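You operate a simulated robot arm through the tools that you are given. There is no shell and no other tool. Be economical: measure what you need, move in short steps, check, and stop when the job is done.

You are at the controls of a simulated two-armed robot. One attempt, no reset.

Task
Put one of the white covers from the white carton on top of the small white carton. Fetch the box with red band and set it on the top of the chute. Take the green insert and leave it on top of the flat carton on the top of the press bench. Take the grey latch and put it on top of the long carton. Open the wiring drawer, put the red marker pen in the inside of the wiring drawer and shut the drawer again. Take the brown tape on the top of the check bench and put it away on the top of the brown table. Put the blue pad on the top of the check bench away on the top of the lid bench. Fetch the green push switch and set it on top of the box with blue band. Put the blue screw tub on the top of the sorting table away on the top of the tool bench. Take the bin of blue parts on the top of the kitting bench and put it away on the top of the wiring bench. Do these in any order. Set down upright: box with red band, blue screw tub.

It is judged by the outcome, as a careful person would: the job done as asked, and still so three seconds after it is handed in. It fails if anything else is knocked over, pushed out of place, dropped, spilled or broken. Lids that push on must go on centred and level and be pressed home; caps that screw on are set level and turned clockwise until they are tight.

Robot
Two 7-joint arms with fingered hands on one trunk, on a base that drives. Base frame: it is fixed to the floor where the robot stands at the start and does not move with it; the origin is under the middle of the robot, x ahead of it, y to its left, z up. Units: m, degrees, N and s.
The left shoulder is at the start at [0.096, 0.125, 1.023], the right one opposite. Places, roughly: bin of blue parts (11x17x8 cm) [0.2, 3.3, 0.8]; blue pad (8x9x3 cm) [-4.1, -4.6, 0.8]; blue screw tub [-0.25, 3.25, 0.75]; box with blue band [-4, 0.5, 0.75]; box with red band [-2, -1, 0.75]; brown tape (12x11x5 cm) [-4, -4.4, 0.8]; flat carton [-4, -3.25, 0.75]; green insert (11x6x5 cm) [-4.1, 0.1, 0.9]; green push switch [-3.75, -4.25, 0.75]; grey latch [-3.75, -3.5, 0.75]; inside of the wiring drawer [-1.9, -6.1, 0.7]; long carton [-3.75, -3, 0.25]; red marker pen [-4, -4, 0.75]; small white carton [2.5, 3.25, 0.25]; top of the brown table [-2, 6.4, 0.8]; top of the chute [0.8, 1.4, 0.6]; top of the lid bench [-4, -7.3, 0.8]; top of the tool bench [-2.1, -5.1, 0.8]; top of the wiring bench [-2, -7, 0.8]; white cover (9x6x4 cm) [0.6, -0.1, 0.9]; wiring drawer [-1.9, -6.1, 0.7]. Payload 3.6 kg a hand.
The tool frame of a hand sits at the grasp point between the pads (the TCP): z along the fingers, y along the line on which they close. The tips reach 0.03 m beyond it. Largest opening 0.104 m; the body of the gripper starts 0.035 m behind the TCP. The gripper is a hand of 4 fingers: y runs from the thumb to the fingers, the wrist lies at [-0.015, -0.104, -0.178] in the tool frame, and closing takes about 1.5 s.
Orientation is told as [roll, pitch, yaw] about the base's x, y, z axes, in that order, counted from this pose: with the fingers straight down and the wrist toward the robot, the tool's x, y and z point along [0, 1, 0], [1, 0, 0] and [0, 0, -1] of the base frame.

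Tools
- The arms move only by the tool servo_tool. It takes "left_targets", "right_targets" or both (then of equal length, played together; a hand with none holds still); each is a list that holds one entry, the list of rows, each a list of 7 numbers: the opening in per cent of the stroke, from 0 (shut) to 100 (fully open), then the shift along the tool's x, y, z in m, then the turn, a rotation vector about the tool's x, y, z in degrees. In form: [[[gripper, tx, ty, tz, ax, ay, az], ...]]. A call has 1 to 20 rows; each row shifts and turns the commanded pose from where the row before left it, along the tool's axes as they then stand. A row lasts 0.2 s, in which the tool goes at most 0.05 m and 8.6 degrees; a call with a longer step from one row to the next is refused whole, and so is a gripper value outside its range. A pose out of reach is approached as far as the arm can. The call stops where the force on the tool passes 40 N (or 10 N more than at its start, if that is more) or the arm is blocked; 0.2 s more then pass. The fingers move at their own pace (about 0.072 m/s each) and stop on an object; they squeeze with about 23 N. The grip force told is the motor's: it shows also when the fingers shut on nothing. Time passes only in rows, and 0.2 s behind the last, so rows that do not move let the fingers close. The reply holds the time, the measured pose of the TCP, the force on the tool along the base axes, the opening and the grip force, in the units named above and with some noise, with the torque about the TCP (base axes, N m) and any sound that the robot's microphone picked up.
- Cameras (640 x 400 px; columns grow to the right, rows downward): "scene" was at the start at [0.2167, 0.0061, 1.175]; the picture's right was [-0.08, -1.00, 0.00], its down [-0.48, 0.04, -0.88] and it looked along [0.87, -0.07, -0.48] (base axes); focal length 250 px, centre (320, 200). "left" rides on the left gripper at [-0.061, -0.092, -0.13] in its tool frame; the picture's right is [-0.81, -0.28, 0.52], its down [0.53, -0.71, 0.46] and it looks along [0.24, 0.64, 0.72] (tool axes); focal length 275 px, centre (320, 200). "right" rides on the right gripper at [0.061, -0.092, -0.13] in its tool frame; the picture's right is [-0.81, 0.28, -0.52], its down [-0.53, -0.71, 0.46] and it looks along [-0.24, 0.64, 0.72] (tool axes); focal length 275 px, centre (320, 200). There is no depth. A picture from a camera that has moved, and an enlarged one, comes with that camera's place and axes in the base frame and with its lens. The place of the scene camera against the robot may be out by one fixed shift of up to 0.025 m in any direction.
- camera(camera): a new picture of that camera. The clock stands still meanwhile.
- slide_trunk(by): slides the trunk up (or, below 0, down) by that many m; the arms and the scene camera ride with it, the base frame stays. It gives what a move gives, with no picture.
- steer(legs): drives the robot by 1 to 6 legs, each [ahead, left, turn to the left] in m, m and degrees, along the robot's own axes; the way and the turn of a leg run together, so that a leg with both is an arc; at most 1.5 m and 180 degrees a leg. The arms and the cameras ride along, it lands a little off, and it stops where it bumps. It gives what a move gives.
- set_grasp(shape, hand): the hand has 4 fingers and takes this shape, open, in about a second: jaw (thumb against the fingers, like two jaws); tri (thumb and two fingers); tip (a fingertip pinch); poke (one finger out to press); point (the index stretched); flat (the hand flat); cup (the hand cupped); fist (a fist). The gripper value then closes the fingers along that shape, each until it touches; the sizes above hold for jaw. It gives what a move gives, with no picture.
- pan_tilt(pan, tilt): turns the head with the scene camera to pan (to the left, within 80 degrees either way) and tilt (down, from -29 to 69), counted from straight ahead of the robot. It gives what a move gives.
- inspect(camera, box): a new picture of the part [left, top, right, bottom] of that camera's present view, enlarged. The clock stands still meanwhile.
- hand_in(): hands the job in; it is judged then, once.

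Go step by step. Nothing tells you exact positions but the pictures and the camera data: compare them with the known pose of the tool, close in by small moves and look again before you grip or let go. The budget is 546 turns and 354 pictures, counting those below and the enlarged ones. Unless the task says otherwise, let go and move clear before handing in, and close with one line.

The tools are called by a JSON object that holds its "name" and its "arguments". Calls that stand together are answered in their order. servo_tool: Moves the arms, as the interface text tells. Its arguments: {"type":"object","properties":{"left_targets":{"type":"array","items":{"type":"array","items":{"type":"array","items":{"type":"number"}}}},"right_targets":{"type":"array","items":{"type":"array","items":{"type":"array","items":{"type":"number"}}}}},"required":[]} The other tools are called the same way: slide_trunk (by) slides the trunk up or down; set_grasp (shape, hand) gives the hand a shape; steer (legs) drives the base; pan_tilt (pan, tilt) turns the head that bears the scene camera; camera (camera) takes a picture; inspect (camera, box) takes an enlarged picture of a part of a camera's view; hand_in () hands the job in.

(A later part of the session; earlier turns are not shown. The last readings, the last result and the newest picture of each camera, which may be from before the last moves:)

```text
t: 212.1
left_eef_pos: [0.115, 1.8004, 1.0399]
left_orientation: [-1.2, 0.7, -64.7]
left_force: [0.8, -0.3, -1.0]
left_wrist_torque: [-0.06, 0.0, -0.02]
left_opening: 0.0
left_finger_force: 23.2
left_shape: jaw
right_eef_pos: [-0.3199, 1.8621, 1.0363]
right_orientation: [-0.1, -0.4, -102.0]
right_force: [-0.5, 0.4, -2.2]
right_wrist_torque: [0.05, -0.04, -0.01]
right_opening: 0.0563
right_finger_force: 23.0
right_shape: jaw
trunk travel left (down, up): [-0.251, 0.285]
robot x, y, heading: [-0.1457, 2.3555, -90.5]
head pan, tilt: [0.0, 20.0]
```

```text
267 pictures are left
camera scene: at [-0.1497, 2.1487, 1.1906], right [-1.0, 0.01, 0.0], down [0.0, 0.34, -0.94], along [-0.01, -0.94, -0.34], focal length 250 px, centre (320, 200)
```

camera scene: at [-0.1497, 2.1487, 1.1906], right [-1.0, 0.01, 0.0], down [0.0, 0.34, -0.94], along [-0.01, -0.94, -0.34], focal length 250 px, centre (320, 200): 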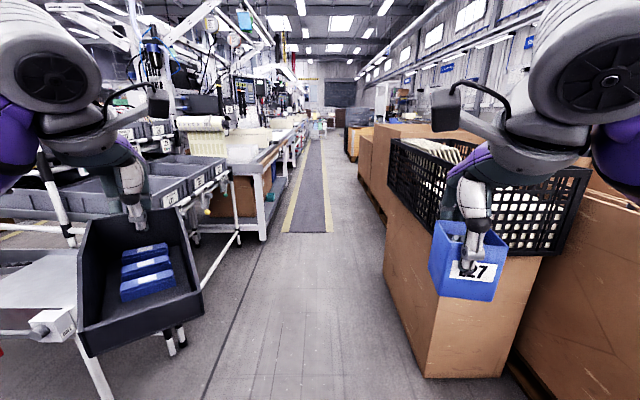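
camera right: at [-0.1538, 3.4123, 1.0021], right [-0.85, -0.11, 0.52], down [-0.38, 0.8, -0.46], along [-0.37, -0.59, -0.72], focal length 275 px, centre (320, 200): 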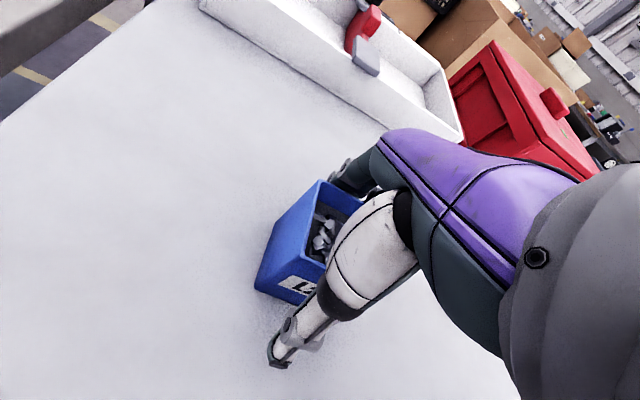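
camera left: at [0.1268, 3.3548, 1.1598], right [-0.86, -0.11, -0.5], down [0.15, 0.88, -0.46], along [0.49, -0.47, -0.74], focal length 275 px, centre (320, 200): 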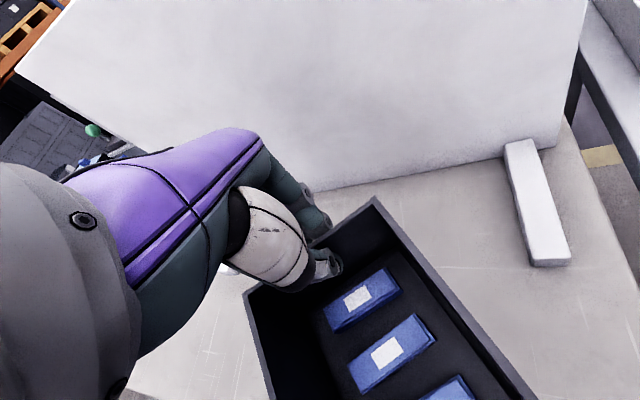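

The aisle to the south is clear and I'm centred in it. I'll drive down it.

{"name": "steer", "arguments": {"legs": [[1.5, 0, 0.4], [1.5, 0, 0], [1.2, 0, 0]]}}

{"name": "camera", "arguments": {"camera": "scene"}}

{"name": "pan_tilt", "arguments": {"pan": -50, "tilt": 15}}

{"name": "camera", "arguments": {"camera": "scene"}}

```text
t: 232.0
left_eef_pos: [0.046, -2.3645, 1.0389]
left_orientation: [-1.2, 0.7, -65.1]
left_force: [0.6, 0.3, -0.3]
left_wrist_torque: [-0.03, -0.01, 0.03]
left_opening: 0.0
left_finger_force: 22.4
left_shape: jaw
right_eef_pos: [-0.3895, -2.2975, 1.0371]
right_orientation: [0.0, -0.3, -102.6]
right_force: [-0.6, -1.0, -1.8]
right_wrist_torque: [0.0, -0.03, 0.0]
right_opening: 0.0561
right_finger_force: 23.1
right_shape: jaw
trunk travel left (down, up): [-0.251, 0.285]
robot x, y, heading: [-0.2061, -1.8037, -91.0]
head pan, tilt: [0.0, 20.0]
```

```text
266 pictures are left
camera scene: at [-0.2159, -2.013, 1.1906], right [-1.0, 0.02, 0.0], down [0.01, 0.34, -0.94], along [-0.01, -0.94, -0.34], focal length 250 px, centre (320, 200)
```

scene: 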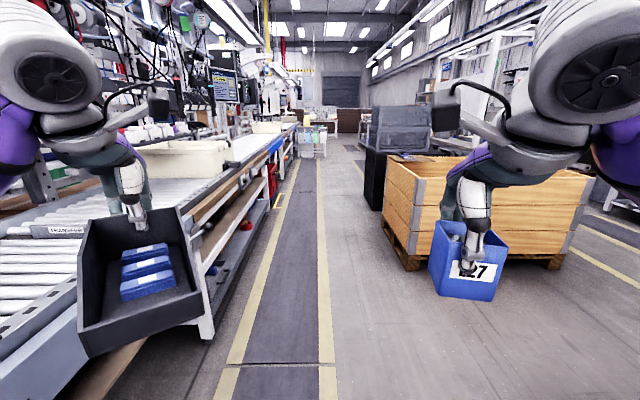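

```text
t: 233.2
left_eef_pos: [0.0467, -2.3623, 1.0416]
left_orientation: [-1.3, 0.7, -65.2]
left_force: [-0.1, -0.1, -0.7]
left_wrist_torque: [-0.06, -0.02, 0.01]
left_opening: 0.0
left_finger_force: 23.0
left_shape: jaw
right_eef_pos: [-0.3889, -2.2969, 1.0358]
right_orientation: [0.0, -0.4, -102.6]
right_force: [-0.3, -0.4, -2.1]
right_wrist_torque: [0.02, -0.04, -0.02]
right_opening: 0.0565
right_finger_force: 22.5
right_shape: jaw
trunk travel left (down, up): [-0.251, 0.285]
robot x, y, heading: [-0.2094, -1.8037, -90.8]
head pan, tilt: [-50.0, 15.0]
```

```text
265 pictures are left
camera scene: at [-0.2869, -1.9787, 1.1987], right [-0.63, 0.78, 0.0], down [0.2, 0.16, -0.97], along [-0.75, -0.61, -0.26], focal length 250 px, centre (320, 200)
```

scene: 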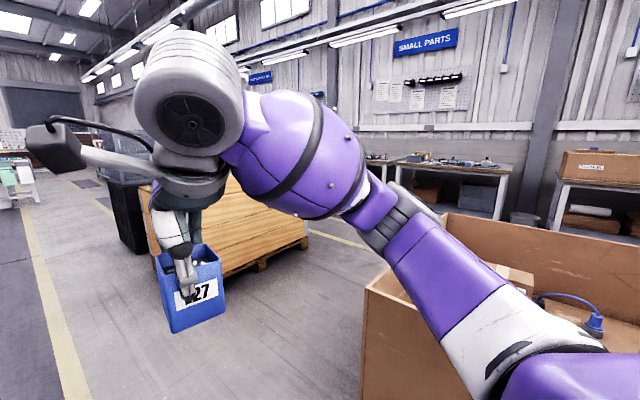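

I'll continue south past the wooden crate and look west toward the tool bench.

{"name": "steer", "arguments": {"legs": [[1.5, 0, 1], [1.2, 0.1, 0]]}}

{"name": "camera", "arguments": {"camera": "scene"}}

{"name": "pan_tilt", "arguments": {"pan": 0, "tilt": 15}}

{"name": "camera", "arguments": {"camera": "scene"}}

```text
t: 246.3
left_eef_pos: [0.0959, -5.0607, 1.0397]
left_orientation: [-1.2, 0.6, -65.3]
left_force: [-0.5, 0.3, -1.0]
left_wrist_torque: [-0.02, -0.02, 0.0]
left_opening: 0.0002
left_finger_force: 22.4
left_shape: jaw
right_eef_pos: [-0.3376, -4.9928, 1.0362]
right_orientation: [-0.1, -0.4, -102.7]
right_force: [0.6, 0.3, -1.9]
right_wrist_torque: [0.01, -0.04, -0.01]
right_opening: 0.0564
right_finger_force: 23.4
right_shape: jaw
trunk travel left (down, up): [-0.251, 0.285]
robot x, y, heading: [-0.1561, -4.5004, -91.0]
head pan, tilt: [-50.0, 15.0]
```

```text
264 pictures are left
camera scene: at [-0.2359, -4.6754, 1.1987], right [-0.63, 0.78, 0.0], down [0.2, 0.16, -0.97], along [-0.75, -0.61, -0.26], focal length 250 px, centre (320, 200)
```

scene: 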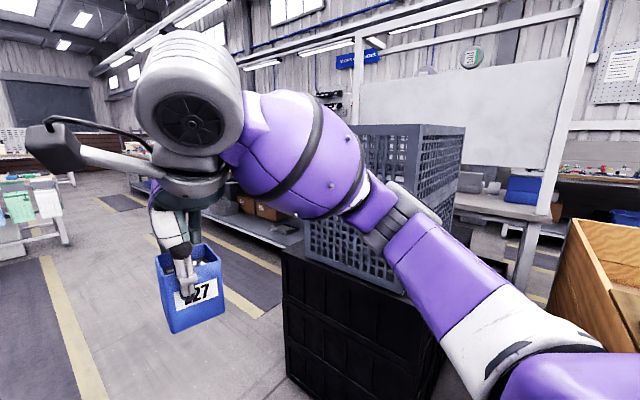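

```text
t: 247.5
left_eef_pos: [0.097, -5.0609, 1.0397]
left_orientation: [-1.2, 0.7, -65.3]
left_force: [-0.5, 0.8, -1.2]
left_wrist_torque: [-0.08, -0.03, -0.02]
left_opening: 0.0
left_finger_force: 23.2
left_shape: jaw
right_eef_pos: [-0.3381, -4.9943, 1.0367]
right_orientation: [0.0, -0.4, -102.7]
right_force: [0.6, 0.2, -2.7]
right_wrist_torque: [-0.04, 0.02, 0.05]
right_opening: 0.0564
right_finger_force: 23.3
right_shape: jaw
trunk travel left (down, up): [-0.251, 0.285]
robot x, y, heading: [-0.1599, -4.4967, -91.1]
head pan, tilt: [0.0, 15.0]
```

```text
263 pictures are left
camera scene: at [-0.165, -4.7097, 1.1987], right [-1.0, 0.02, 0.0], down [0.0, 0.26, -0.97], along [-0.02, -0.97, -0.26], focal length 250 px, centre (320, 200)
```

scene: 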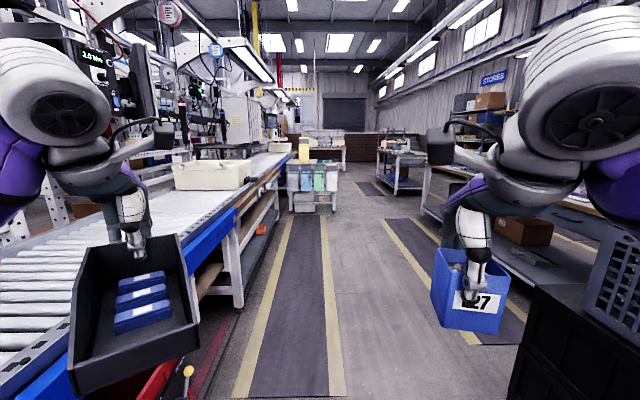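

The benches stand to the west. I'll drive on to about y = -6.1 and turn to face them.

{"name": "steer", "arguments": {"legs": [[1.5, 0, 1], [0.1, 0, 0], [0, 0, -89]]}}

{"name": "camera", "arguments": {"camera": "scene"}}

{"name": "pan_tilt", "arguments": {"pan": -45, "tilt": 15}}

{"name": "camera", "arguments": {"camera": "scene"}}

{"name": "pan_tilt", "arguments": {"pan": 40, "tilt": 15}}

{"name": "camera", "arguments": {"camera": "scene"}}

```text
t: 259.5
left_eef_pos: [-0.7142, -6.3923, 1.0397]
left_orientation: [-1.2, 0.7, -152.5]
left_force: [-0.7, 0.3, -1.0]
left_wrist_torque: [-0.04, 0.04, 0.0]
left_opening: 0.0
left_finger_force: 22.6
left_shape: jaw
right_eef_pos: [-0.6667, -5.9558, 1.037]
right_orientation: [0.0, -0.3, 170.2]
right_force: [-0.6, 0.0, -1.8]
right_wrist_torque: [-0.04, -0.02, -0.02]
right_opening: 0.056
right_finger_force: 23.0
right_shape: jaw
trunk travel left (down, up): [-0.251, 0.285]
robot x, y, heading: [-0.1646, -6.1151, -178.1]
head pan, tilt: [0.0, 15.0]
```

```text
262 pictures are left
camera scene: at [-0.393, -6.1068, 1.1987], right [-0.03, 1.0, 0.0], down [0.26, 0.01, -0.97], along [-0.97, -0.03, -0.26], focal length 250 px, centre (320, 200)
```

scene: 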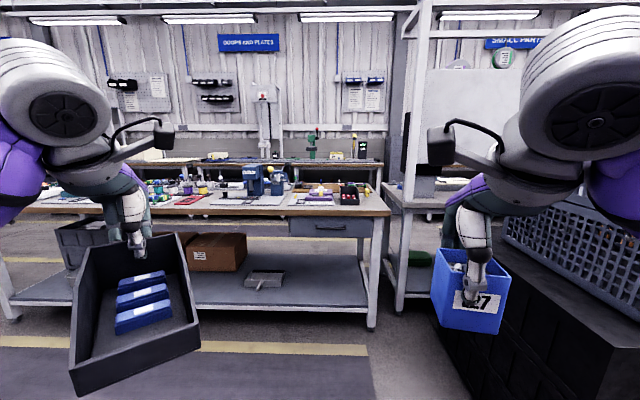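

```text
t: 260.6
left_eef_pos: [-0.7147, -6.3923, 1.0398]
left_orientation: [-1.2, 0.7, -152.5]
left_force: [-0.8, 0.3, 0.1]
left_wrist_torque: [-0.01, 0.05, -0.03]
left_opening: 0.0
left_finger_force: 22.9
left_shape: jaw
right_eef_pos: [-0.6673, -5.9559, 1.0365]
right_orientation: [0.1, -0.6, 170.2]
right_force: [-0.1, -0.6, -3.3]
right_wrist_torque: [-0.03, 0.01, -0.01]
right_opening: 0.0562
right_finger_force: 23.3
right_shape: jaw
trunk travel left (down, up): [-0.251, 0.285]
robot x, y, heading: [-0.1632, -6.1133, -178.3]
head pan, tilt: [-45.0, 15.0]
```

```text
261 pictures are left
camera scene: at [-0.3678, -6.04, 1.1987], right [0.68, 0.73, 0.0], down [0.19, -0.18, -0.97], along [-0.7, 0.66, -0.26], focal length 250 px, centre (320, 200)
```

scene: 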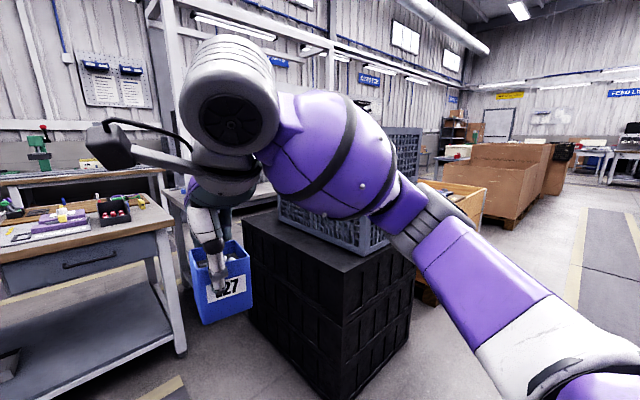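

```text
t: 262.2
left_eef_pos: [-0.7151, -6.3922, 1.0403]
left_orientation: [-1.1, 0.7, -152.6]
left_force: [0.1, -1.3, -0.5]
left_wrist_torque: [-0.03, 0.04, 0.04]
left_opening: 0.0002
left_finger_force: 22.8
left_shape: jaw
right_eef_pos: [-0.6679, -5.9564, 1.0358]
right_orientation: [-0.1, -0.5, 170.2]
right_force: [0.8, -0.8, -1.7]
right_wrist_torque: [-0.03, 0.0, 0.02]
right_opening: 0.0559
right_finger_force: 23.4
right_shape: jaw
trunk travel left (down, up): [-0.251, 0.285]
robot x, y, heading: [-0.1679, -6.112, -178.5]
head pan, tilt: [40.0, 15.0]
```

```text
260 pictures are left
camera scene: at [-0.3694, -6.1661, 1.1987], right [-0.67, 0.75, 0.0], down [0.19, 0.17, -0.97], along [-0.72, -0.64, -0.26], focal length 250 px, centre (320, 200)
```

scene: 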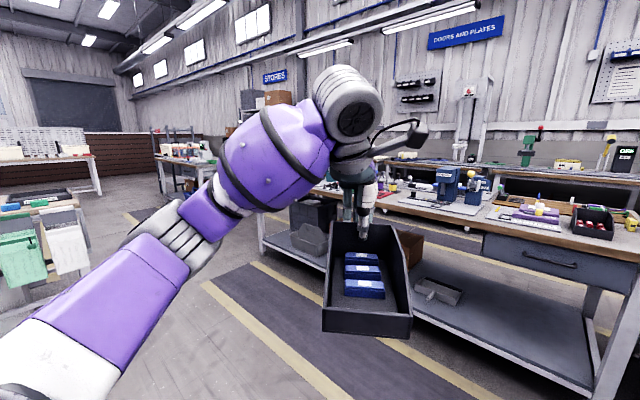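

The wiring bench faces me, its drawer at right. I'll drive closer to it to find a free place for the bin.

{"name": "pan_tilt", "arguments": {"pan": 0, "tilt": 25}}

{"name": "steer", "arguments": {"legs": [[0.55, 0.45, -1.5]]}}

{"name": "camera", "arguments": {"camera": "scene"}}

```text
t: 263.3
left_eef_pos: [-0.7145, -6.3917, 1.0397]
left_orientation: [-1.2, 0.8, -152.6]
left_force: [0.2, 0.4, -0.3]
left_wrist_torque: [-0.03, 0.06, -0.03]
left_opening: 0.0001
left_finger_force: 23.0
left_shape: jaw
right_eef_pos: [-0.6669, -5.9556, 1.036]
right_orientation: [-0.1, -0.4, 170.1]
right_force: [0.0, 0.2, -1.9]
right_wrist_torque: [-0.02, 0.0, 0.0]
right_opening: 0.0561
right_finger_force: 23.1
right_shape: jaw
trunk travel left (down, up): [-0.251, 0.285]
robot x, y, heading: [-0.1673, -6.115, -177.9]
head pan, tilt: [0.0, 25.0]
```

```text
t: 267.2
left_eef_pos: [-1.2683, -6.8326, 1.0403]
left_orientation: [-1.2, 0.8, -154.2]
left_force: [0.7, -0.6, -0.4]
left_wrist_torque: [-0.02, 0.01, 0.02]
left_opening: 0.0
left_finger_force: 22.8
left_shape: jaw
right_eef_pos: [-1.2078, -6.3974, 1.0366]
right_orientation: [-0.2, -0.4, 168.4]
right_force: [-0.1, -0.1, -1.4]
right_wrist_torque: [-0.03, 0.01, -0.02]
right_opening: 0.0562
right_finger_force: 22.7
right_shape: jaw
trunk travel left (down, up): [-0.251, 0.285]
robot x, y, heading: [-0.7125, -6.5693, -179.9]
head pan, tilt: [0.0, 25.0]
```

```text
259 pictures are left
camera scene: at [-0.9373, -6.5561, 1.1825], right [0.0, 1.0, 0.0], down [0.42, 0.0, -0.91], along [-0.91, 0.0, -0.42], focal length 250 px, centre (320, 200)
```

scene: 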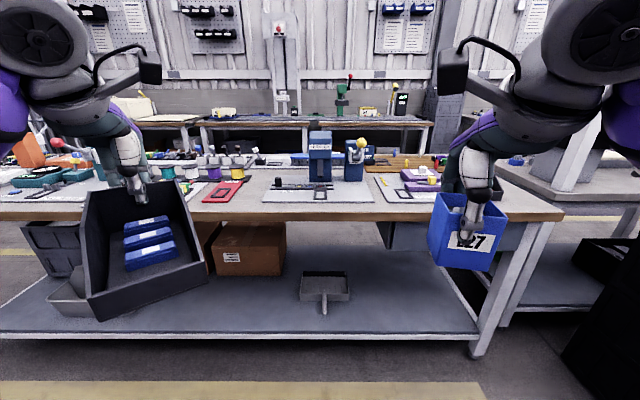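

{"name": "steer", "arguments": {"legs": [[0.25, 0, 0]]}}

{"name": "pan_tilt", "arguments": {"pan": 0, "tilt": 32}}

{"name": "camera", "arguments": {"camera": "scene"}}

{"name": "camera", "arguments": {"camera": "left"}}

```text
t: 269.0
left_eef_pos: [-1.5147, -6.8361, 1.0401]
left_orientation: [-1.1, 0.7, -154.0]
left_force: [0.4, -0.1, 0.5]
left_wrist_torque: [-0.02, 0.02, 0.02]
left_opening: 0.0
left_finger_force: 22.5
left_shape: jaw
right_eef_pos: [-1.4581, -6.3987, 1.0371]
right_orientation: [0.0, -0.3, 168.6]
right_force: [-0.4, 0.3, -3.0]
right_wrist_torque: [-0.02, -0.01, -0.02]
right_opening: 0.056
right_finger_force: 23.3
right_shape: jaw
trunk travel left (down, up): [-0.251, 0.285]
robot x, y, heading: [-0.9576, -6.5712, -179.5]
head pan, tilt: [0.0, 25.0]
```

```text
t: 269.7
left_eef_pos: [-1.5153, -6.8339, 1.0397]
left_orientation: [-1.2, 0.7, -154.1]
left_force: [-0.1, 0.6, -0.7]
left_wrist_torque: [-0.01, 0.04, -0.03]
left_opening: 0.0
left_finger_force: 23.1
left_shape: jaw
right_eef_pos: [-1.4565, -6.4004, 1.036]
right_orientation: [0.0, -0.5, 168.6]
right_force: [-0.6, 0.5, -1.7]
right_wrist_torque: [0.01, 0.04, 0.0]
right_opening: 0.056
right_finger_force: 23.0
right_shape: jaw
trunk travel left (down, up): [-0.251, 0.285]
robot x, y, heading: [-0.9584, -6.5674, -179.6]
head pan, tilt: [0.0, 32.0]
```

```text
258 pictures are left
camera scene: at [-1.1832, -6.5576, 1.1715], right [-0.01, 1.0, 0.0], down [0.53, 0.0, -0.85], along [-0.85, 0.0, -0.53], focal length 250 px, centre (320, 200)
```

scene: 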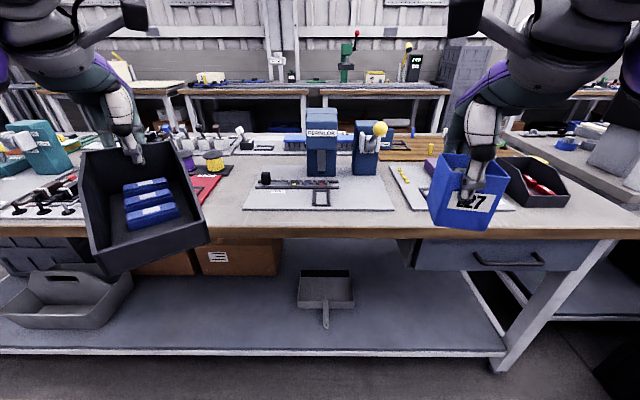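

```text
257 pictures are left
camera left: at [-1.4595, -6.7417, 1.1735], right [-0.11, 0.86, -0.5], down [0.88, -0.16, -0.46], along [-0.47, -0.48, -0.74], focal length 275 px, centre (320, 200)
```

left: 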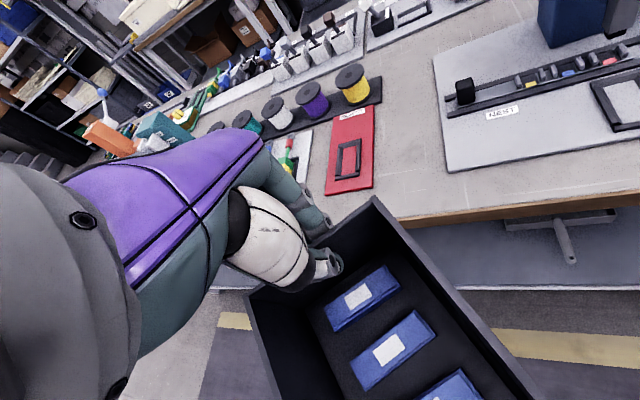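

The space between the red board and the NEST mat is only 12 cm, too tight. I'll raise the trunk and scan the bench for a better spot.

{"name": "slide_trunk", "arguments": {"by": 0.2}}

{"name": "pan_tilt", "arguments": {"pan": 25, "tilt": 40}}

{"name": "camera", "arguments": {"camera": "scene"}}

{"name": "pan_tilt", "arguments": {"pan": -25, "tilt": 40}}

{"name": "camera", "arguments": {"camera": "scene"}}

```text
t: 271.9
left_eef_pos: [-1.5154, -6.8342, 1.24]
left_orientation: [-1.1, 0.8, -154.0]
left_force: [0.3, 0.0, -0.6]
left_wrist_torque: [-0.04, 0.04, 0.02]
left_opening: 0.0
left_finger_force: 23.1
left_shape: jaw
right_eef_pos: [-1.4581, -6.399, 1.2357]
right_orientation: [0.0, -0.2, 168.7]
right_force: [-1.0, -0.1, -2.4]
right_wrist_torque: [-0.01, -0.01, -0.02]
right_opening: 0.0558
right_finger_force: 23.4
right_shape: jaw
trunk travel left (down, up): [-0.451, 0.085]
robot x, y, heading: [-0.9591, -6.5753, -179.7]
head pan, tilt: [0.0, 32.0]
```

```text
t: 272.7
left_eef_pos: [-1.5151, -6.8351, 1.2397]
left_orientation: [-1.2, 0.6, -154.1]
left_force: [-0.6, 0.2, 0.0]
left_wrist_torque: [-0.04, 0.04, -0.01]
left_opening: 0.0
left_finger_force: 23.2
left_shape: jaw
right_eef_pos: [-1.4566, -6.3992, 1.238]
right_orientation: [-0.1, -0.4, 168.6]
right_force: [0.6, -0.1, -2.1]
right_wrist_torque: [0.0, 0.0, 0.03]
right_opening: 0.056
right_finger_force: 23.4
right_shape: jaw
trunk travel left (down, up): [-0.451, 0.085]
robot x, y, heading: [-0.9602, -6.5704, -179.8]
head pan, tilt: [25.0, 40.0]
```

```text
256 pictures are left
camera scene: at [-1.1159, -6.593, 1.3638], right [-0.43, 0.9, 0.0], down [0.58, 0.27, -0.77], along [-0.69, -0.33, -0.64], focal length 250 px, centre (320, 200)
```

scene: 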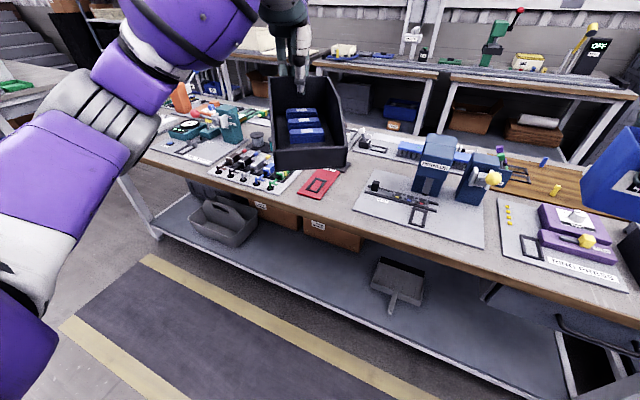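

```text
t: 273.9
left_eef_pos: [-1.5159, -6.8352, 1.2389]
left_orientation: [-1.2, 0.6, -154.1]
left_force: [0.5, 0.0, -0.2]
left_wrist_torque: [0.01, 0.06, -0.01]
left_opening: 0.0
left_finger_force: 23.0
left_shape: jaw
right_eef_pos: [-1.4579, -6.3994, 1.2362]
right_orientation: [-0.1, -0.4, 168.6]
right_force: [0.3, -0.5, -2.4]
right_wrist_torque: [-0.01, 0.02, 0.0]
right_opening: 0.0563
right_finger_force: 23.1
right_shape: jaw
trunk travel left (down, up): [-0.451, 0.085]
robot x, y, heading: [-0.9579, -6.566, -179.6]
head pan, tilt: [-25.0, 40.0]
```

```text
255 pictures are left
camera scene: at [-1.1163, -6.5214, 1.3638], right [0.42, 0.91, 0.0], down [0.58, -0.27, -0.77], along [-0.7, 0.32, -0.64], focal length 250 px, centre (320, 200)
```

scene: 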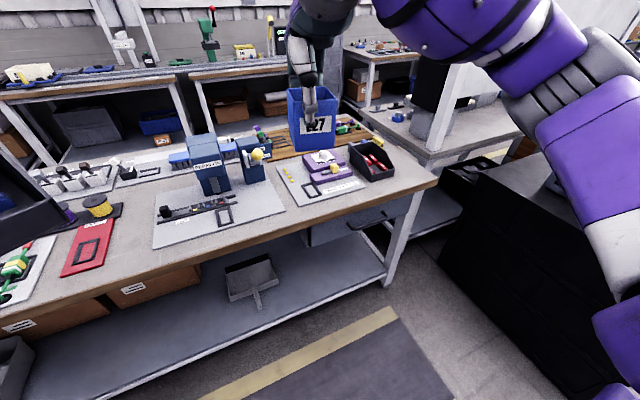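

The bench's free spot is its right front corner (13 cm wide, right of the bin of red parts). I'll position for that with the head centred, keeping clear of the black cage on the right.

{"name": "pan_tilt", "arguments": {"pan": -10, "tilt": 40}}

{"name": "steer", "arguments": {"legs": [[0, -0.52, 0], [0, 0, -20], [0.15, 0, 0]]}}

{"name": "camera", "arguments": {"camera": "scene"}}

```text
t: 274.7
left_eef_pos: [-1.5161, -6.8354, 1.2387]
left_orientation: [-1.2, 0.6, -154.0]
left_force: [0.1, 0.2, 0.1]
left_wrist_torque: [-0.01, 0.05, -0.01]
left_opening: 0.0001
left_finger_force: 22.5
left_shape: jaw
right_eef_pos: [-1.4583, -6.399, 1.2369]
right_orientation: [-0.1, -0.4, 168.6]
right_force: [0.0, 0.0, -2.2]
right_wrist_torque: [0.01, 0.0, 0.01]
right_opening: 0.0559
right_finger_force: 22.7
right_shape: jaw
trunk travel left (down, up): [-0.451, 0.085]
robot x, y, heading: [-0.9591, -6.5717, -179.6]
head pan, tilt: [-10.0, 40.0]
```

```text
t: 279.8
left_eef_pos: [-1.717, -6.0675, 1.2386]
left_orientation: [-1.2, 0.8, -173.7]
left_force: [0.0, 0.2, -0.7]
left_wrist_torque: [-0.03, 0.02, 0.0]
left_opening: 0.0001
left_finger_force: 23.7
left_shape: jaw
right_eef_pos: [-1.516, -5.6759, 1.2369]
right_orientation: [-0.1, -0.3, 149.0]
right_force: [-1.0, 0.0, -1.6]
right_wrist_torque: [-0.04, 0.02, -0.02]
right_opening: 0.0559
right_finger_force: 23.1
right_shape: jaw
trunk travel left (down, up): [-0.451, 0.085]
robot x, y, heading: [-1.106, -6.0038, 160.8]
head pan, tilt: [-10.0, 40.0]
```

```text
254 pictures are left
camera scene: at [-1.2537, -5.9237, 1.3638], right [0.49, 0.87, 0.0], down [0.56, -0.32, -0.77], along [-0.67, 0.38, -0.64], focal length 250 px, centre (320, 200)
```

scene: 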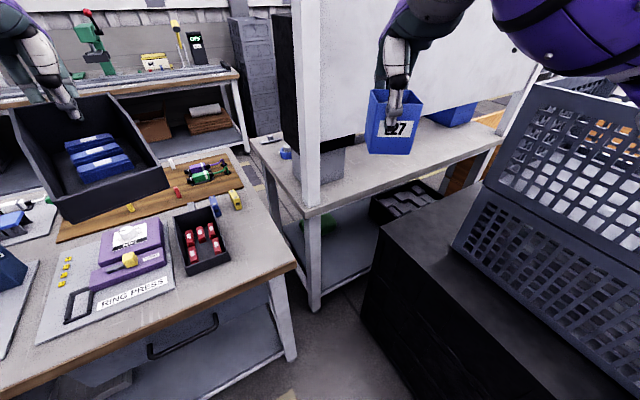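

I can see the free corner well: x from -1.64 to -1.95, y from -5.92 to -5.78. I'll bring the bin over it and lower the trunk partway.

{"name": "servo_tool", "arguments": {"left_targets": [[[0, 0, 0, 0, 0, 0, 6.3], [0, -0.028, 0.012, 0, 0, 0, 0], [0, -0.028, 0.014, 0, 0, 0, 0], [0, -0.028, 0.015, 0, 0, 0, 0], [0, -0.028, 0.015, 0, 0, 0, 0], [0, -0.028, 0.015, 0, 0, 0, 0], [0, -0.028, 0.015, 0, 0, 0, 0], [0, -0.028, 0.015, 0, 0, 0, 0], [0, -0.026, 0.017, 0, 0, 0, 0], [0, 0, 0, 0, 0, 0, 0]]]}}

{"name": "slide_trunk", "arguments": {"by": -0.18}}

{"name": "camera", "arguments": {"camera": "scene"}}

{"name": "camera", "arguments": {"camera": "left"}}

```text
t: 282.0
left_eef_pos: [-1.8172, -5.8611, 1.2388]
left_orientation: [-1.2, 0.4, 180.0]
left_force: [0.0, 0.0, -1.0]
left_wrist_torque: [-0.03, 0.05, 0.01]
left_opening: 0.0
left_finger_force: 23.2
left_shape: jaw
left hand out of reach, approached as far as the arm can: row 9
right_eef_pos: [-1.516, -5.6773, 1.2365]
right_orientation: [-0.1, -0.4, 149.0]
right_force: [0.1, 0.0, -2.3]
right_wrist_torque: [-0.03, 0.02, -0.01]
right_opening: 0.056
right_finger_force: 23.1
right_shape: jaw
trunk travel left (down, up): [-0.451, 0.085]
robot x, y, heading: [-1.1031, -6.0011, 160.7]
head pan, tilt: [-10.0, 40.0]
```

```text
t: 284.0
left_eef_pos: [-1.8168, -5.8605, 1.0582]
left_orientation: [-1.3, 0.4, -180.0]
left_force: [1.0, -1.1, -1.3]
left_wrist_torque: [0.01, 0.04, -0.05]
left_opening: 0.0
left_finger_force: 22.7
left_shape: jaw
right_eef_pos: [-1.5162, -5.6753, 1.0573]
right_orientation: [0.0, -0.4, 149.0]
right_force: [0.8, 0.5, -2.2]
right_wrist_torque: [-0.02, 0.03, -0.01]
right_opening: 0.0558
right_finger_force: 22.9
right_shape: jaw
trunk travel left (down, up): [-0.271, 0.265]
robot x, y, heading: [-1.1066, -6.0041, 160.5]
head pan, tilt: [-10.0, 40.0]
```

```text
253 pictures are left
camera scene: at [-1.3001, -5.9075, 1.1793], right [0.49, 0.87, 0.0], down [0.56, -0.32, -0.77], along [-0.67, 0.38, -0.64], focal length 250 px, centre (320, 200)
```

scene: 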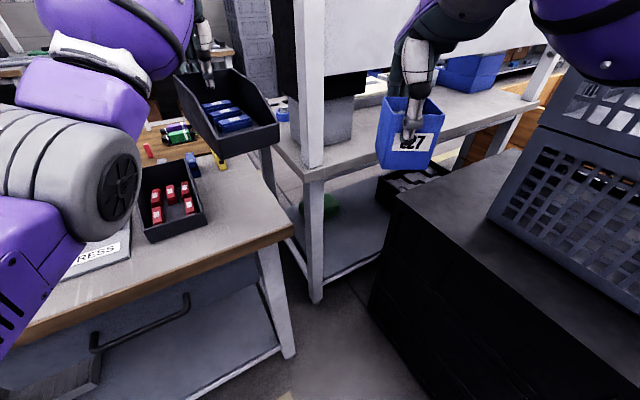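

```text
252 pictures are left
camera left: at [-1.7263, -5.8007, 1.1913], right [0.28, 0.82, -0.5], down [0.72, -0.52, -0.46], along [-0.64, -0.23, -0.74], focal length 275 px, centre (320, 200)
```

left: 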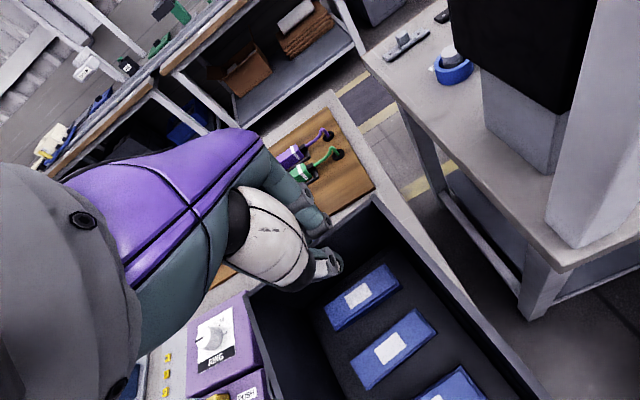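

The bin is lined up over the free corner. I'll lower it gradually.

{"name": "servo_tool", "arguments": {"left_targets": [[[0, 0, 0, 0.02, 0, 0, 0], [0, 0, 0, 0.02, 0, 0, 0], [0, 0, 0, 0.02, 0, 0, 0], [0, 0, 0, 0.02, 0, 0, 0], [0, 0, 0, 0.02, 0, 0, 0], [0, 0, 0, 0.02, 0, 0, 0], [0, 0, 0, 0.015, 0, 0, 0], [0, 0, 0, 0, 0, 0, 0]]]}}

{"name": "camera", "arguments": {"camera": "scene"}}

{"name": "camera", "arguments": {"camera": "left"}}

```text
t: 285.8
left_eef_pos: [-1.8161, -5.8571, 0.9226]
left_orientation: [-1.3, 0.5, -180.0]
left_force: [-0.3, -0.4, -0.3]
left_wrist_torque: [-0.01, 0.02, 0.04]
left_opening: 0.0
left_finger_force: 22.8
left_shape: jaw
right_eef_pos: [-1.5154, -5.6757, 1.0579]
right_orientation: [-0.1, -0.4, 149.0]
right_force: [0.2, -0.4, -2.6]
right_wrist_torque: [0.0, 0.0, 0.01]
right_opening: 0.0559
right_finger_force: 22.9
right_shape: jaw
trunk travel left (down, up): [-0.271, 0.265]
robot x, y, heading: [-1.1004, -6.0036, 160.6]
head pan, tilt: [-10.0, 40.0]
```

```text
251 pictures are left
camera scene: at [-1.3002, -5.9074, 1.1793], right [0.49, 0.87, 0.0], down [0.56, -0.32, -0.77], along [-0.67, 0.38, -0.64], focal length 250 px, centre (320, 200)
```

scene: 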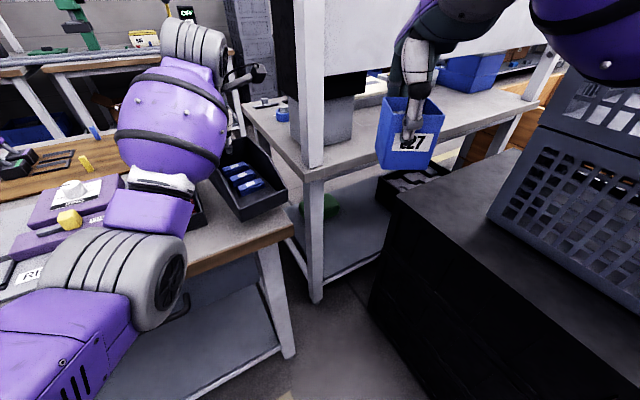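

```text
250 pictures are left
camera left: at [-1.7259, -5.7979, 1.0562], right [0.28, 0.82, -0.5], down [0.72, -0.52, -0.46], along [-0.64, -0.23, -0.74], focal length 275 px, centre (320, 200)
```

left: 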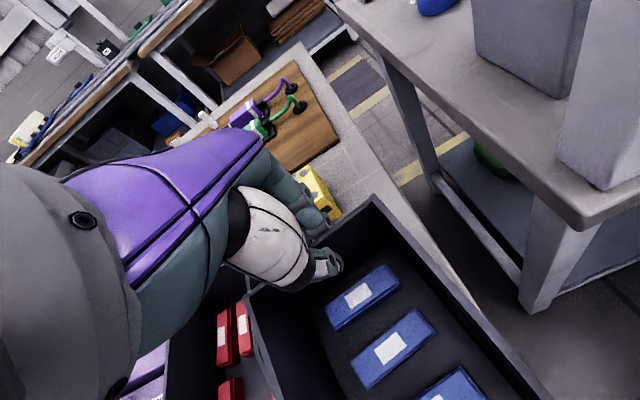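

I'll nudge 6 mm to the right and lower the last 5 cm until it touches.

{"name": "servo_tool", "arguments": {"left_targets": [[[0, -0.006, -0.003, 0.015, 0, 0, 0], [0, 0, 0, 0.012, 0, 0, 0], [0, 0, 0, 0.008, 0, 0, 0], [0, 0, 0, 0.005, 0, 0, 0], [0, 0, 0, 0.005, 0, 0, 0], [0, 0, 0, 0.004, 0, 0, 0], [0, 0, 0, 0.004, 0, 0, 0], [0, 0, 0, 0, 0, 0, 0]]]}}

{"name": "camera", "arguments": {"camera": "left"}}

{"name": "inspect", "arguments": {"camera": "scene", "box": [130, 120, 330, 300]}}

```text
t: 287.6
left_eef_pos: [-1.8116, -5.8498, 0.8726]
left_orientation: [-1.5, 0.1, -180.0]
left_force: [-3.0, -1.1, 17.2]
left_wrist_torque: [0.01, 0.03, -0.01]
left_opening: 0.0001
left_finger_force: 22.7
left_shape: jaw
right_eef_pos: [-1.5143, -5.6761, 1.0581]
right_orientation: [0.0, -0.5, 149.1]
right_force: [-0.3, 0.1, -1.7]
right_wrist_torque: [-0.01, -0.01, -0.03]
right_opening: 0.0558
right_finger_force: 23.3
right_shape: jaw
trunk travel left (down, up): [-0.271, 0.265]
robot x, y, heading: [-1.1045, -6.0001, 161.1]
head pan, tilt: [-10.0, 40.0]
```

```text
249 pictures are left
camera left: at [-1.7203, -5.7913, 1.0059], right [0.28, 0.82, -0.5], down [0.71, -0.52, -0.47], along [-0.64, -0.23, -0.73], focal length 275 px, centre (320, 200)
```

left: 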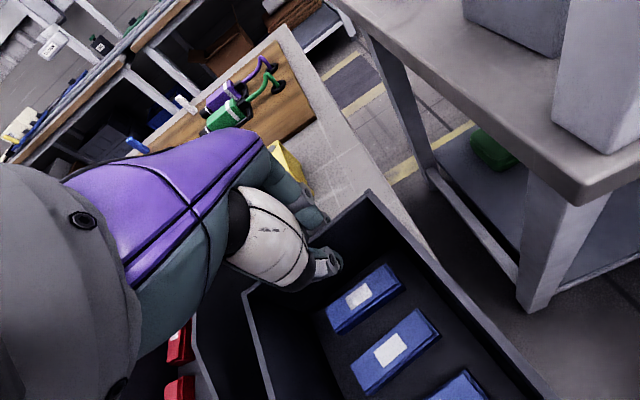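

```text
2.22 times, centred on (230, 210) of scene
camera zoom: at [-1.299, -5.9079, 1.1797], right [0.49, 0.87, 0.0], down [0.56, -0.31, -0.77], along [-0.67, 0.38, -0.64], focal length 556 px, centre (520, 178)
```

zoom: 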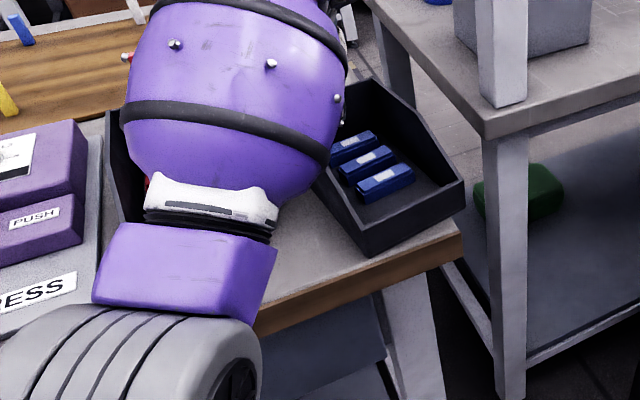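

The bin is down on the bench (17 N). I'll open slightly and lift straight out.

{"name": "servo_tool", "arguments": {"left_targets": [[[15, 0, 0, -0.002, 0, 0, 0], [25, 0, 0, 0, 0, 0, 0], [25, 0, 0, 0, 0, 0, 0], [25, 0, 0, 0, 0, 0, 0], [25, 0, 0, -0.01, 0, 0, 0], [25, 0, 0, -0.02, 0, 0, 0], [25, 0, 0, -0.025, 0, 0, 0], [25, 0, 0, -0.03, 0, 0, 0], [25, 0, 0, -0.03, 0, 0, 0], [25, 0, 0, -0.03, 0, 0, 0], [25, 0, 0, -0.03, 0, 0, 0], [25, 0, 0, 0, 0, 0, 0]]]}}

{"name": "camera", "arguments": {"camera": "left"}}

{"name": "camera", "arguments": {"camera": "scene"}}

```text
t: 290.2
left_eef_pos: [-1.8147, -5.855, 1.0497]
left_orientation: [-1.3, 0.5, -179.9]
left_force: [0.4, 0.1, -0.2]
left_wrist_torque: [-0.01, 0.0, 0.01]
left_opening: 0.0258
left_finger_force: 0.0
left_shape: jaw
right_eef_pos: [-1.5156, -5.6765, 1.0564]
right_orientation: [0.0, -0.4, 149.0]
right_force: [0.6, 0.6, -2.8]
right_wrist_torque: [0.0, 0.02, -0.03]
right_opening: 0.0557
right_finger_force: 23.1
right_shape: jaw
trunk travel left (down, up): [-0.271, 0.265]
robot x, y, heading: [-1.1065, -6.0069, 160.7]
head pan, tilt: [-10.0, 40.0]
```

```text
247 pictures are left
camera left: at [-1.724, -5.795, 1.1825], right [0.28, 0.82, -0.5], down [0.72, -0.52, -0.46], along [-0.64, -0.23, -0.74], focal length 275 px, centre (320, 200)
```

left: 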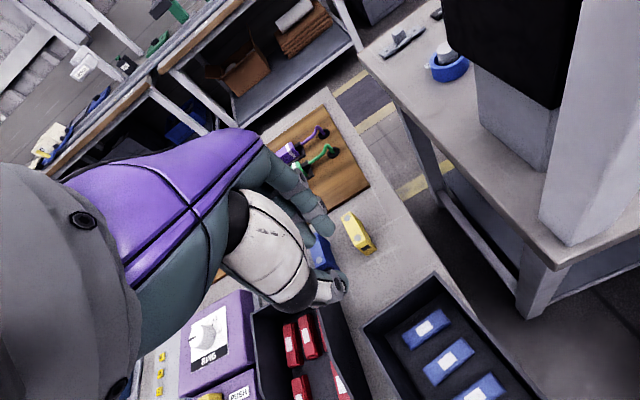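

```text
246 pictures are left
camera scene: at [-1.3004, -5.9074, 1.1792], right [0.49, 0.87, 0.0], down [0.56, -0.32, -0.77], along [-0.67, 0.38, -0.64], focal length 250 px, centre (320, 200)
```

scene: 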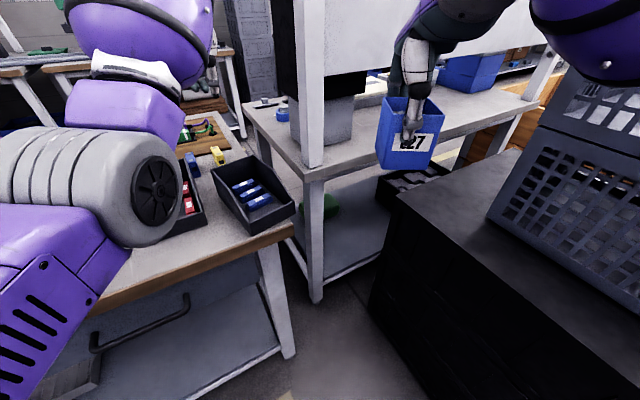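

The bin is placed well. The tool bench's near side is hemmed in by the cage, so I'll deliver the tub from the west aisle: retract the left hand, back out, and go north and round.

{"name": "servo_tool", "arguments": {"left_targets": [[[60, 0.03, -0.03, -0.01, 0, 0, 0], [60, 0.03, -0.035, -0.01, 0, 0, 0], [60, 0.03, -0.035, -0.01, 0, 0, 0], [60, 0.03, -0.035, 0, 0, 0, 0], [60, 0.03, -0.035, 0, 0, 0, 0], [60, 0.02, -0.035, 0, 0, 0, 0], [60, 0, -0.035, 0, 0, 0, -6]]]}}

{"name": "steer", "arguments": {"legs": [[-0.4, 0, 0], [0, 0, -70.7], [0, -0.5, 0], [1.5, 0, 0], [1.5, 0, 0]]}}

{"name": "pan_tilt", "arguments": {"pan": 50, "tilt": 20}}

{"name": "camera", "arguments": {"camera": "scene"}}

```text
t: 291.8
left_eef_pos: [-1.7257, -6.052, 1.0558]
left_orientation: [-1.2, 0.6, -173.8]
left_force: [-0.3, -0.3, 0.2]
left_wrist_torque: [0.01, -0.01, -0.02]
left_opening: 0.0621
left_finger_force: 0.0
left_shape: jaw
left hand out of reach, approached as far as the arm can: row 3, 4, 5, 6, 7
right_eef_pos: [-1.5145, -5.6761, 1.0568]
right_orientation: [0.0, -0.4, 149.0]
right_force: [-0.4, 0.6, -2.3]
right_wrist_torque: [-0.03, 0.04, 0.02]
right_opening: 0.0559
right_finger_force: 22.9
right_shape: jaw
trunk travel left (down, up): [-0.271, 0.265]
robot x, y, heading: [-1.1052, -6.005, 160.6]
head pan, tilt: [-10.0, 40.0]
```

```text
t: 314.1
left_eef_pos: [-0.4701, -2.526, 1.056]
left_orientation: [-1.3, 0.8, 115.2]
left_force: [0.8, 0.4, 0.7]
left_wrist_torque: [0.01, 0.0, 0.01]
left_opening: 0.062
left_finger_force: 0.1
left_shape: jaw
right_eef_pos: [-0.0464, -2.6016, 1.0564]
right_orientation: [-0.1, -0.5, 78.0]
right_force: [-1.3, -0.1, -1.8]
right_wrist_torque: [0.01, 0.03, 0.0]
right_opening: 0.0555
right_finger_force: 22.8
right_shape: jaw
trunk travel left (down, up): [-0.271, 0.265]
robot x, y, heading: [-0.2257, -3.0969, 89.9]
head pan, tilt: [-10.0, 40.0]
```

```text
t: 315.4
left_eef_pos: [-0.4702, -2.5261, 1.0546]
left_orientation: [-1.2, 0.7, 115.2]
left_force: [0.2, 0.7, 0.2]
left_wrist_torque: [-0.01, -0.01, 0.02]
left_opening: 0.0618
left_finger_force: 0.1
left_shape: jaw
right_eef_pos: [-0.0459, -2.6009, 1.0571]
right_orientation: [-0.2, -0.3, 78.1]
right_force: [0.4, -0.7, -2.5]
right_wrist_torque: [-0.03, -0.02, 0.03]
right_opening: 0.0557
right_finger_force: 22.5
right_shape: jaw
trunk travel left (down, up): [-0.271, 0.265]
robot x, y, heading: [-0.2245, -3.0936, 89.7]
head pan, tilt: [50.0, 20.0]
```

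```text
245 pictures are left
camera scene: at [-0.2957, -2.899, 1.2107], right [0.65, 0.76, 0.0], down [0.26, -0.22, -0.94], along [-0.72, 0.61, -0.34], focal length 250 px, centre (320, 200)
```

scene: 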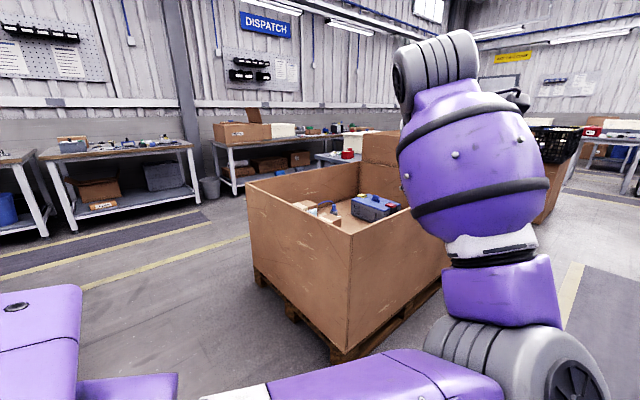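

The cross-aisle west at y ≈ -3 is open. I'll go west to the bench aisle at x ≈ -2.8 and look around.

{"name": "steer", "arguments": {"legs": [[0, 0, 90], [1.4, 0, 0], [1.15, 0, 0]]}}

{"name": "pan_tilt", "arguments": {"pan": 45, "tilt": 15}}

{"name": "camera", "arguments": {"camera": "scene"}}

{"name": "pan_tilt", "arguments": {"pan": 0, "tilt": 20}}

{"name": "camera", "arguments": {"camera": "scene"}}

```text
t: 331.6
left_eef_pos: [-3.315, -3.4006, 1.0553]
left_orientation: [-1.2, 0.7, -153.9]
left_force: [0.3, -0.9, -1.0]
left_wrist_torque: [-0.04, -0.03, 0.01]
left_opening: 0.062
left_finger_force: 0.0
left_shape: jaw
right_eef_pos: [-3.2484, -2.9759, 1.0567]
right_orientation: [-0.1, -0.3, 169.1]
right_force: [-0.4, 0.0, -2.0]
right_wrist_torque: [-0.04, 0.0, 0.02]
right_opening: 0.0552
right_finger_force: 23.1
right_shape: jaw
trunk travel left (down, up): [-0.271, 0.265]
robot x, y, heading: [-2.7448, -3.1397, -179.2]
head pan, tilt: [50.0, 20.0]
```

```text
t: 332.2
left_eef_pos: [-3.3149, -3.3994, 1.0543]
left_orientation: [-1.2, 0.6, -153.9]
left_force: [0.7, -0.6, 0.2]
left_wrist_torque: [-0.02, -0.03, 0.02]
left_opening: 0.0621
left_finger_force: 0.1
left_shape: jaw
right_eef_pos: [-3.2472, -2.9757, 1.0561]
right_orientation: [-0.1, -0.4, 169.0]
right_force: [-0.3, 0.3, -1.6]
right_wrist_torque: [-0.02, 0.01, -0.01]
right_opening: 0.0551
right_finger_force: 23.3
right_shape: jaw
trunk travel left (down, up): [-0.271, 0.265]
robot x, y, heading: [-2.7476, -3.1428, -179.5]
head pan, tilt: [45.0, 15.0]
```

```text
244 pictures are left
camera scene: at [-2.9427, -3.1968, 1.2188], right [-0.72, 0.7, 0.0], down [0.18, 0.19, -0.97], along [-0.67, -0.69, -0.26], focal length 250 px, centre (320, 200)
```

scene: 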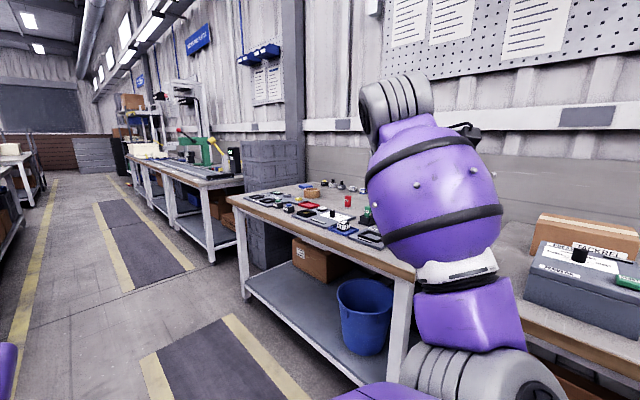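

```text
t: 333.4
left_eef_pos: [-3.3159, -3.3991, 1.0552]
left_orientation: [-1.2, 0.6, -153.9]
left_force: [-0.9, 0.4, 0.0]
left_wrist_torque: [0.0, 0.01, 0.03]
left_opening: 0.062
left_finger_force: 0.0
left_shape: jaw
right_eef_pos: [-3.2466, -2.9759, 1.0567]
right_orientation: [-0.1, -0.4, 169.1]
right_force: [0.0, 0.5, -1.7]
right_wrist_torque: [-0.03, 0.01, 0.01]
right_opening: 0.0549
right_finger_force: 23.5
right_shape: jaw
trunk travel left (down, up): [-0.271, 0.265]
robot x, y, heading: [-2.7445, -3.1401, -179.1]
head pan, tilt: [0.0, 20.0]
```

```text
243 pictures are left
camera scene: at [-2.9706, -3.1312, 1.2107], right [-0.01, 1.0, 0.0], down [0.34, 0.0, -0.94], along [-0.94, -0.01, -0.34], focal length 250 px, centre (320, 200)
```

scene: 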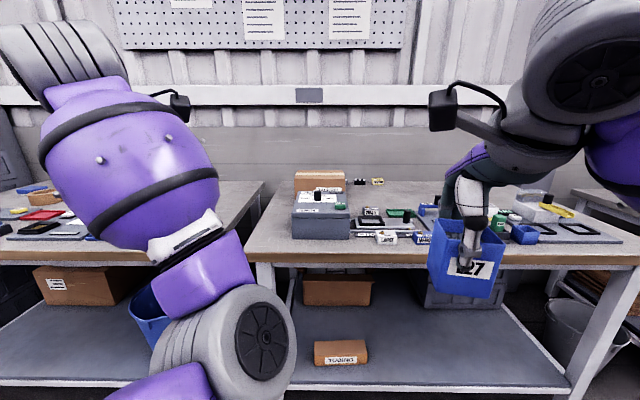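

I see the press bench ahead (flat carton on top, TUBING carton below) and the check bench to the left. First the tub: I'll drive south and turn to face the tool bench from the west.

{"name": "steer", "arguments": {"legs": [[0, 0, 89], [1.4, 0, 0], [0.5, 0, 0], [0, 0, 90]]}}

{"name": "pan_tilt", "arguments": {"pan": 0, "tilt": 25}}

{"name": "camera", "arguments": {"camera": "scene"}}

```text
t: 350.6
left_eef_pos: [-2.2173, -4.8605, 1.0545]
left_orientation: [-1.1, 0.7, 21.5]
left_force: [-0.2, -0.4, -0.4]
left_wrist_torque: [0.03, 0.0, -0.03]
left_opening: 0.0622
left_finger_force: 0.1
left_shape: jaw
right_eef_pos: [-2.3204, -5.2797, 1.0565]
right_orientation: [-0.1, -0.4, -15.6]
right_force: [-0.1, 0.5, -2.9]
right_wrist_torque: [0.0, 0.01, -0.02]
right_opening: 0.0547
right_finger_force: 22.8
right_shape: jaw
trunk travel left (down, up): [-0.271, 0.265]
robot x, y, heading: [-2.8042, -5.0754, -3.8]
head pan, tilt: [0.0, 20.0]
```

```text
t: 351.2
left_eef_pos: [-2.2173, -4.8601, 1.0554]
left_orientation: [-1.2, 0.6, 21.6]
left_force: [0.0, 0.0, -0.3]
left_wrist_torque: [-0.02, 0.01, -0.03]
left_opening: 0.0623
left_finger_force: 0.0
left_shape: jaw
right_eef_pos: [-2.3195, -5.2769, 1.0572]
right_orientation: [-0.1, -0.4, -15.4]
right_force: [-0.1, -0.7, -2.2]
right_wrist_torque: [0.05, 0.01, -0.01]
right_opening: 0.0546
right_finger_force: 23.3
right_shape: jaw
trunk travel left (down, up): [-0.271, 0.265]
robot x, y, heading: [-2.8023, -5.0743, -3.7]
head pan, tilt: [0.0, 25.0]
```

```text
242 pictures are left
camera scene: at [-2.5911, -5.0748, 1.2026], right [-0.07, -1.0, 0.0], down [-0.42, 0.03, -0.91], along [0.9, -0.06, -0.42], focal length 250 px, centre (320, 200)
```

scene: 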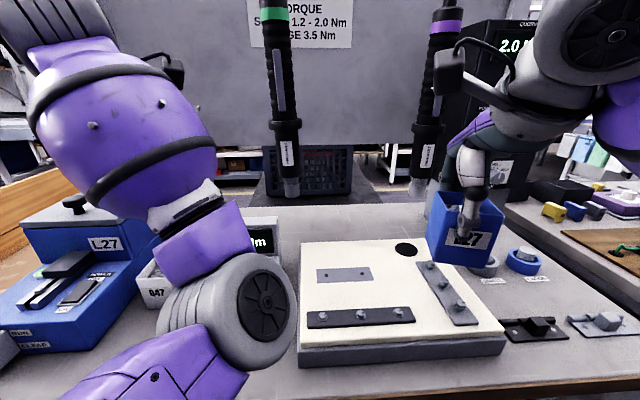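

{"name": "camera", "arguments": {"camera": "left"}}

{"name": "camera", "arguments": {"camera": "right"}}

```text
241 pictures are left
camera left: at [-2.28, -4.9468, 1.1887], right [0.04, -0.87, -0.5], down [-0.86, 0.22, -0.46], along [0.51, 0.45, -0.74], focal length 275 px, centre (320, 200)
```

left: 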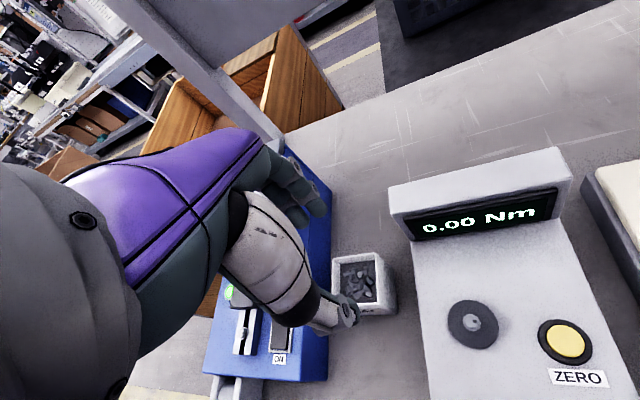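

```text
240 pictures are left
camera right: at [-2.3922, -5.1933, 1.1864], right [0.05, -0.85, 0.52], down [-0.83, -0.32, -0.46], along [0.56, -0.41, -0.72], focal length 275 px, centre (320, 200)
```

right: 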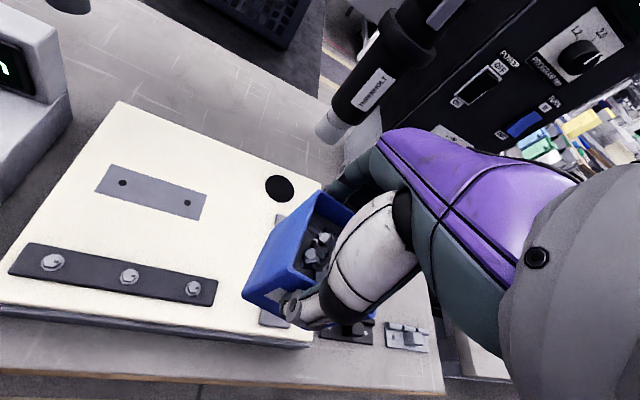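

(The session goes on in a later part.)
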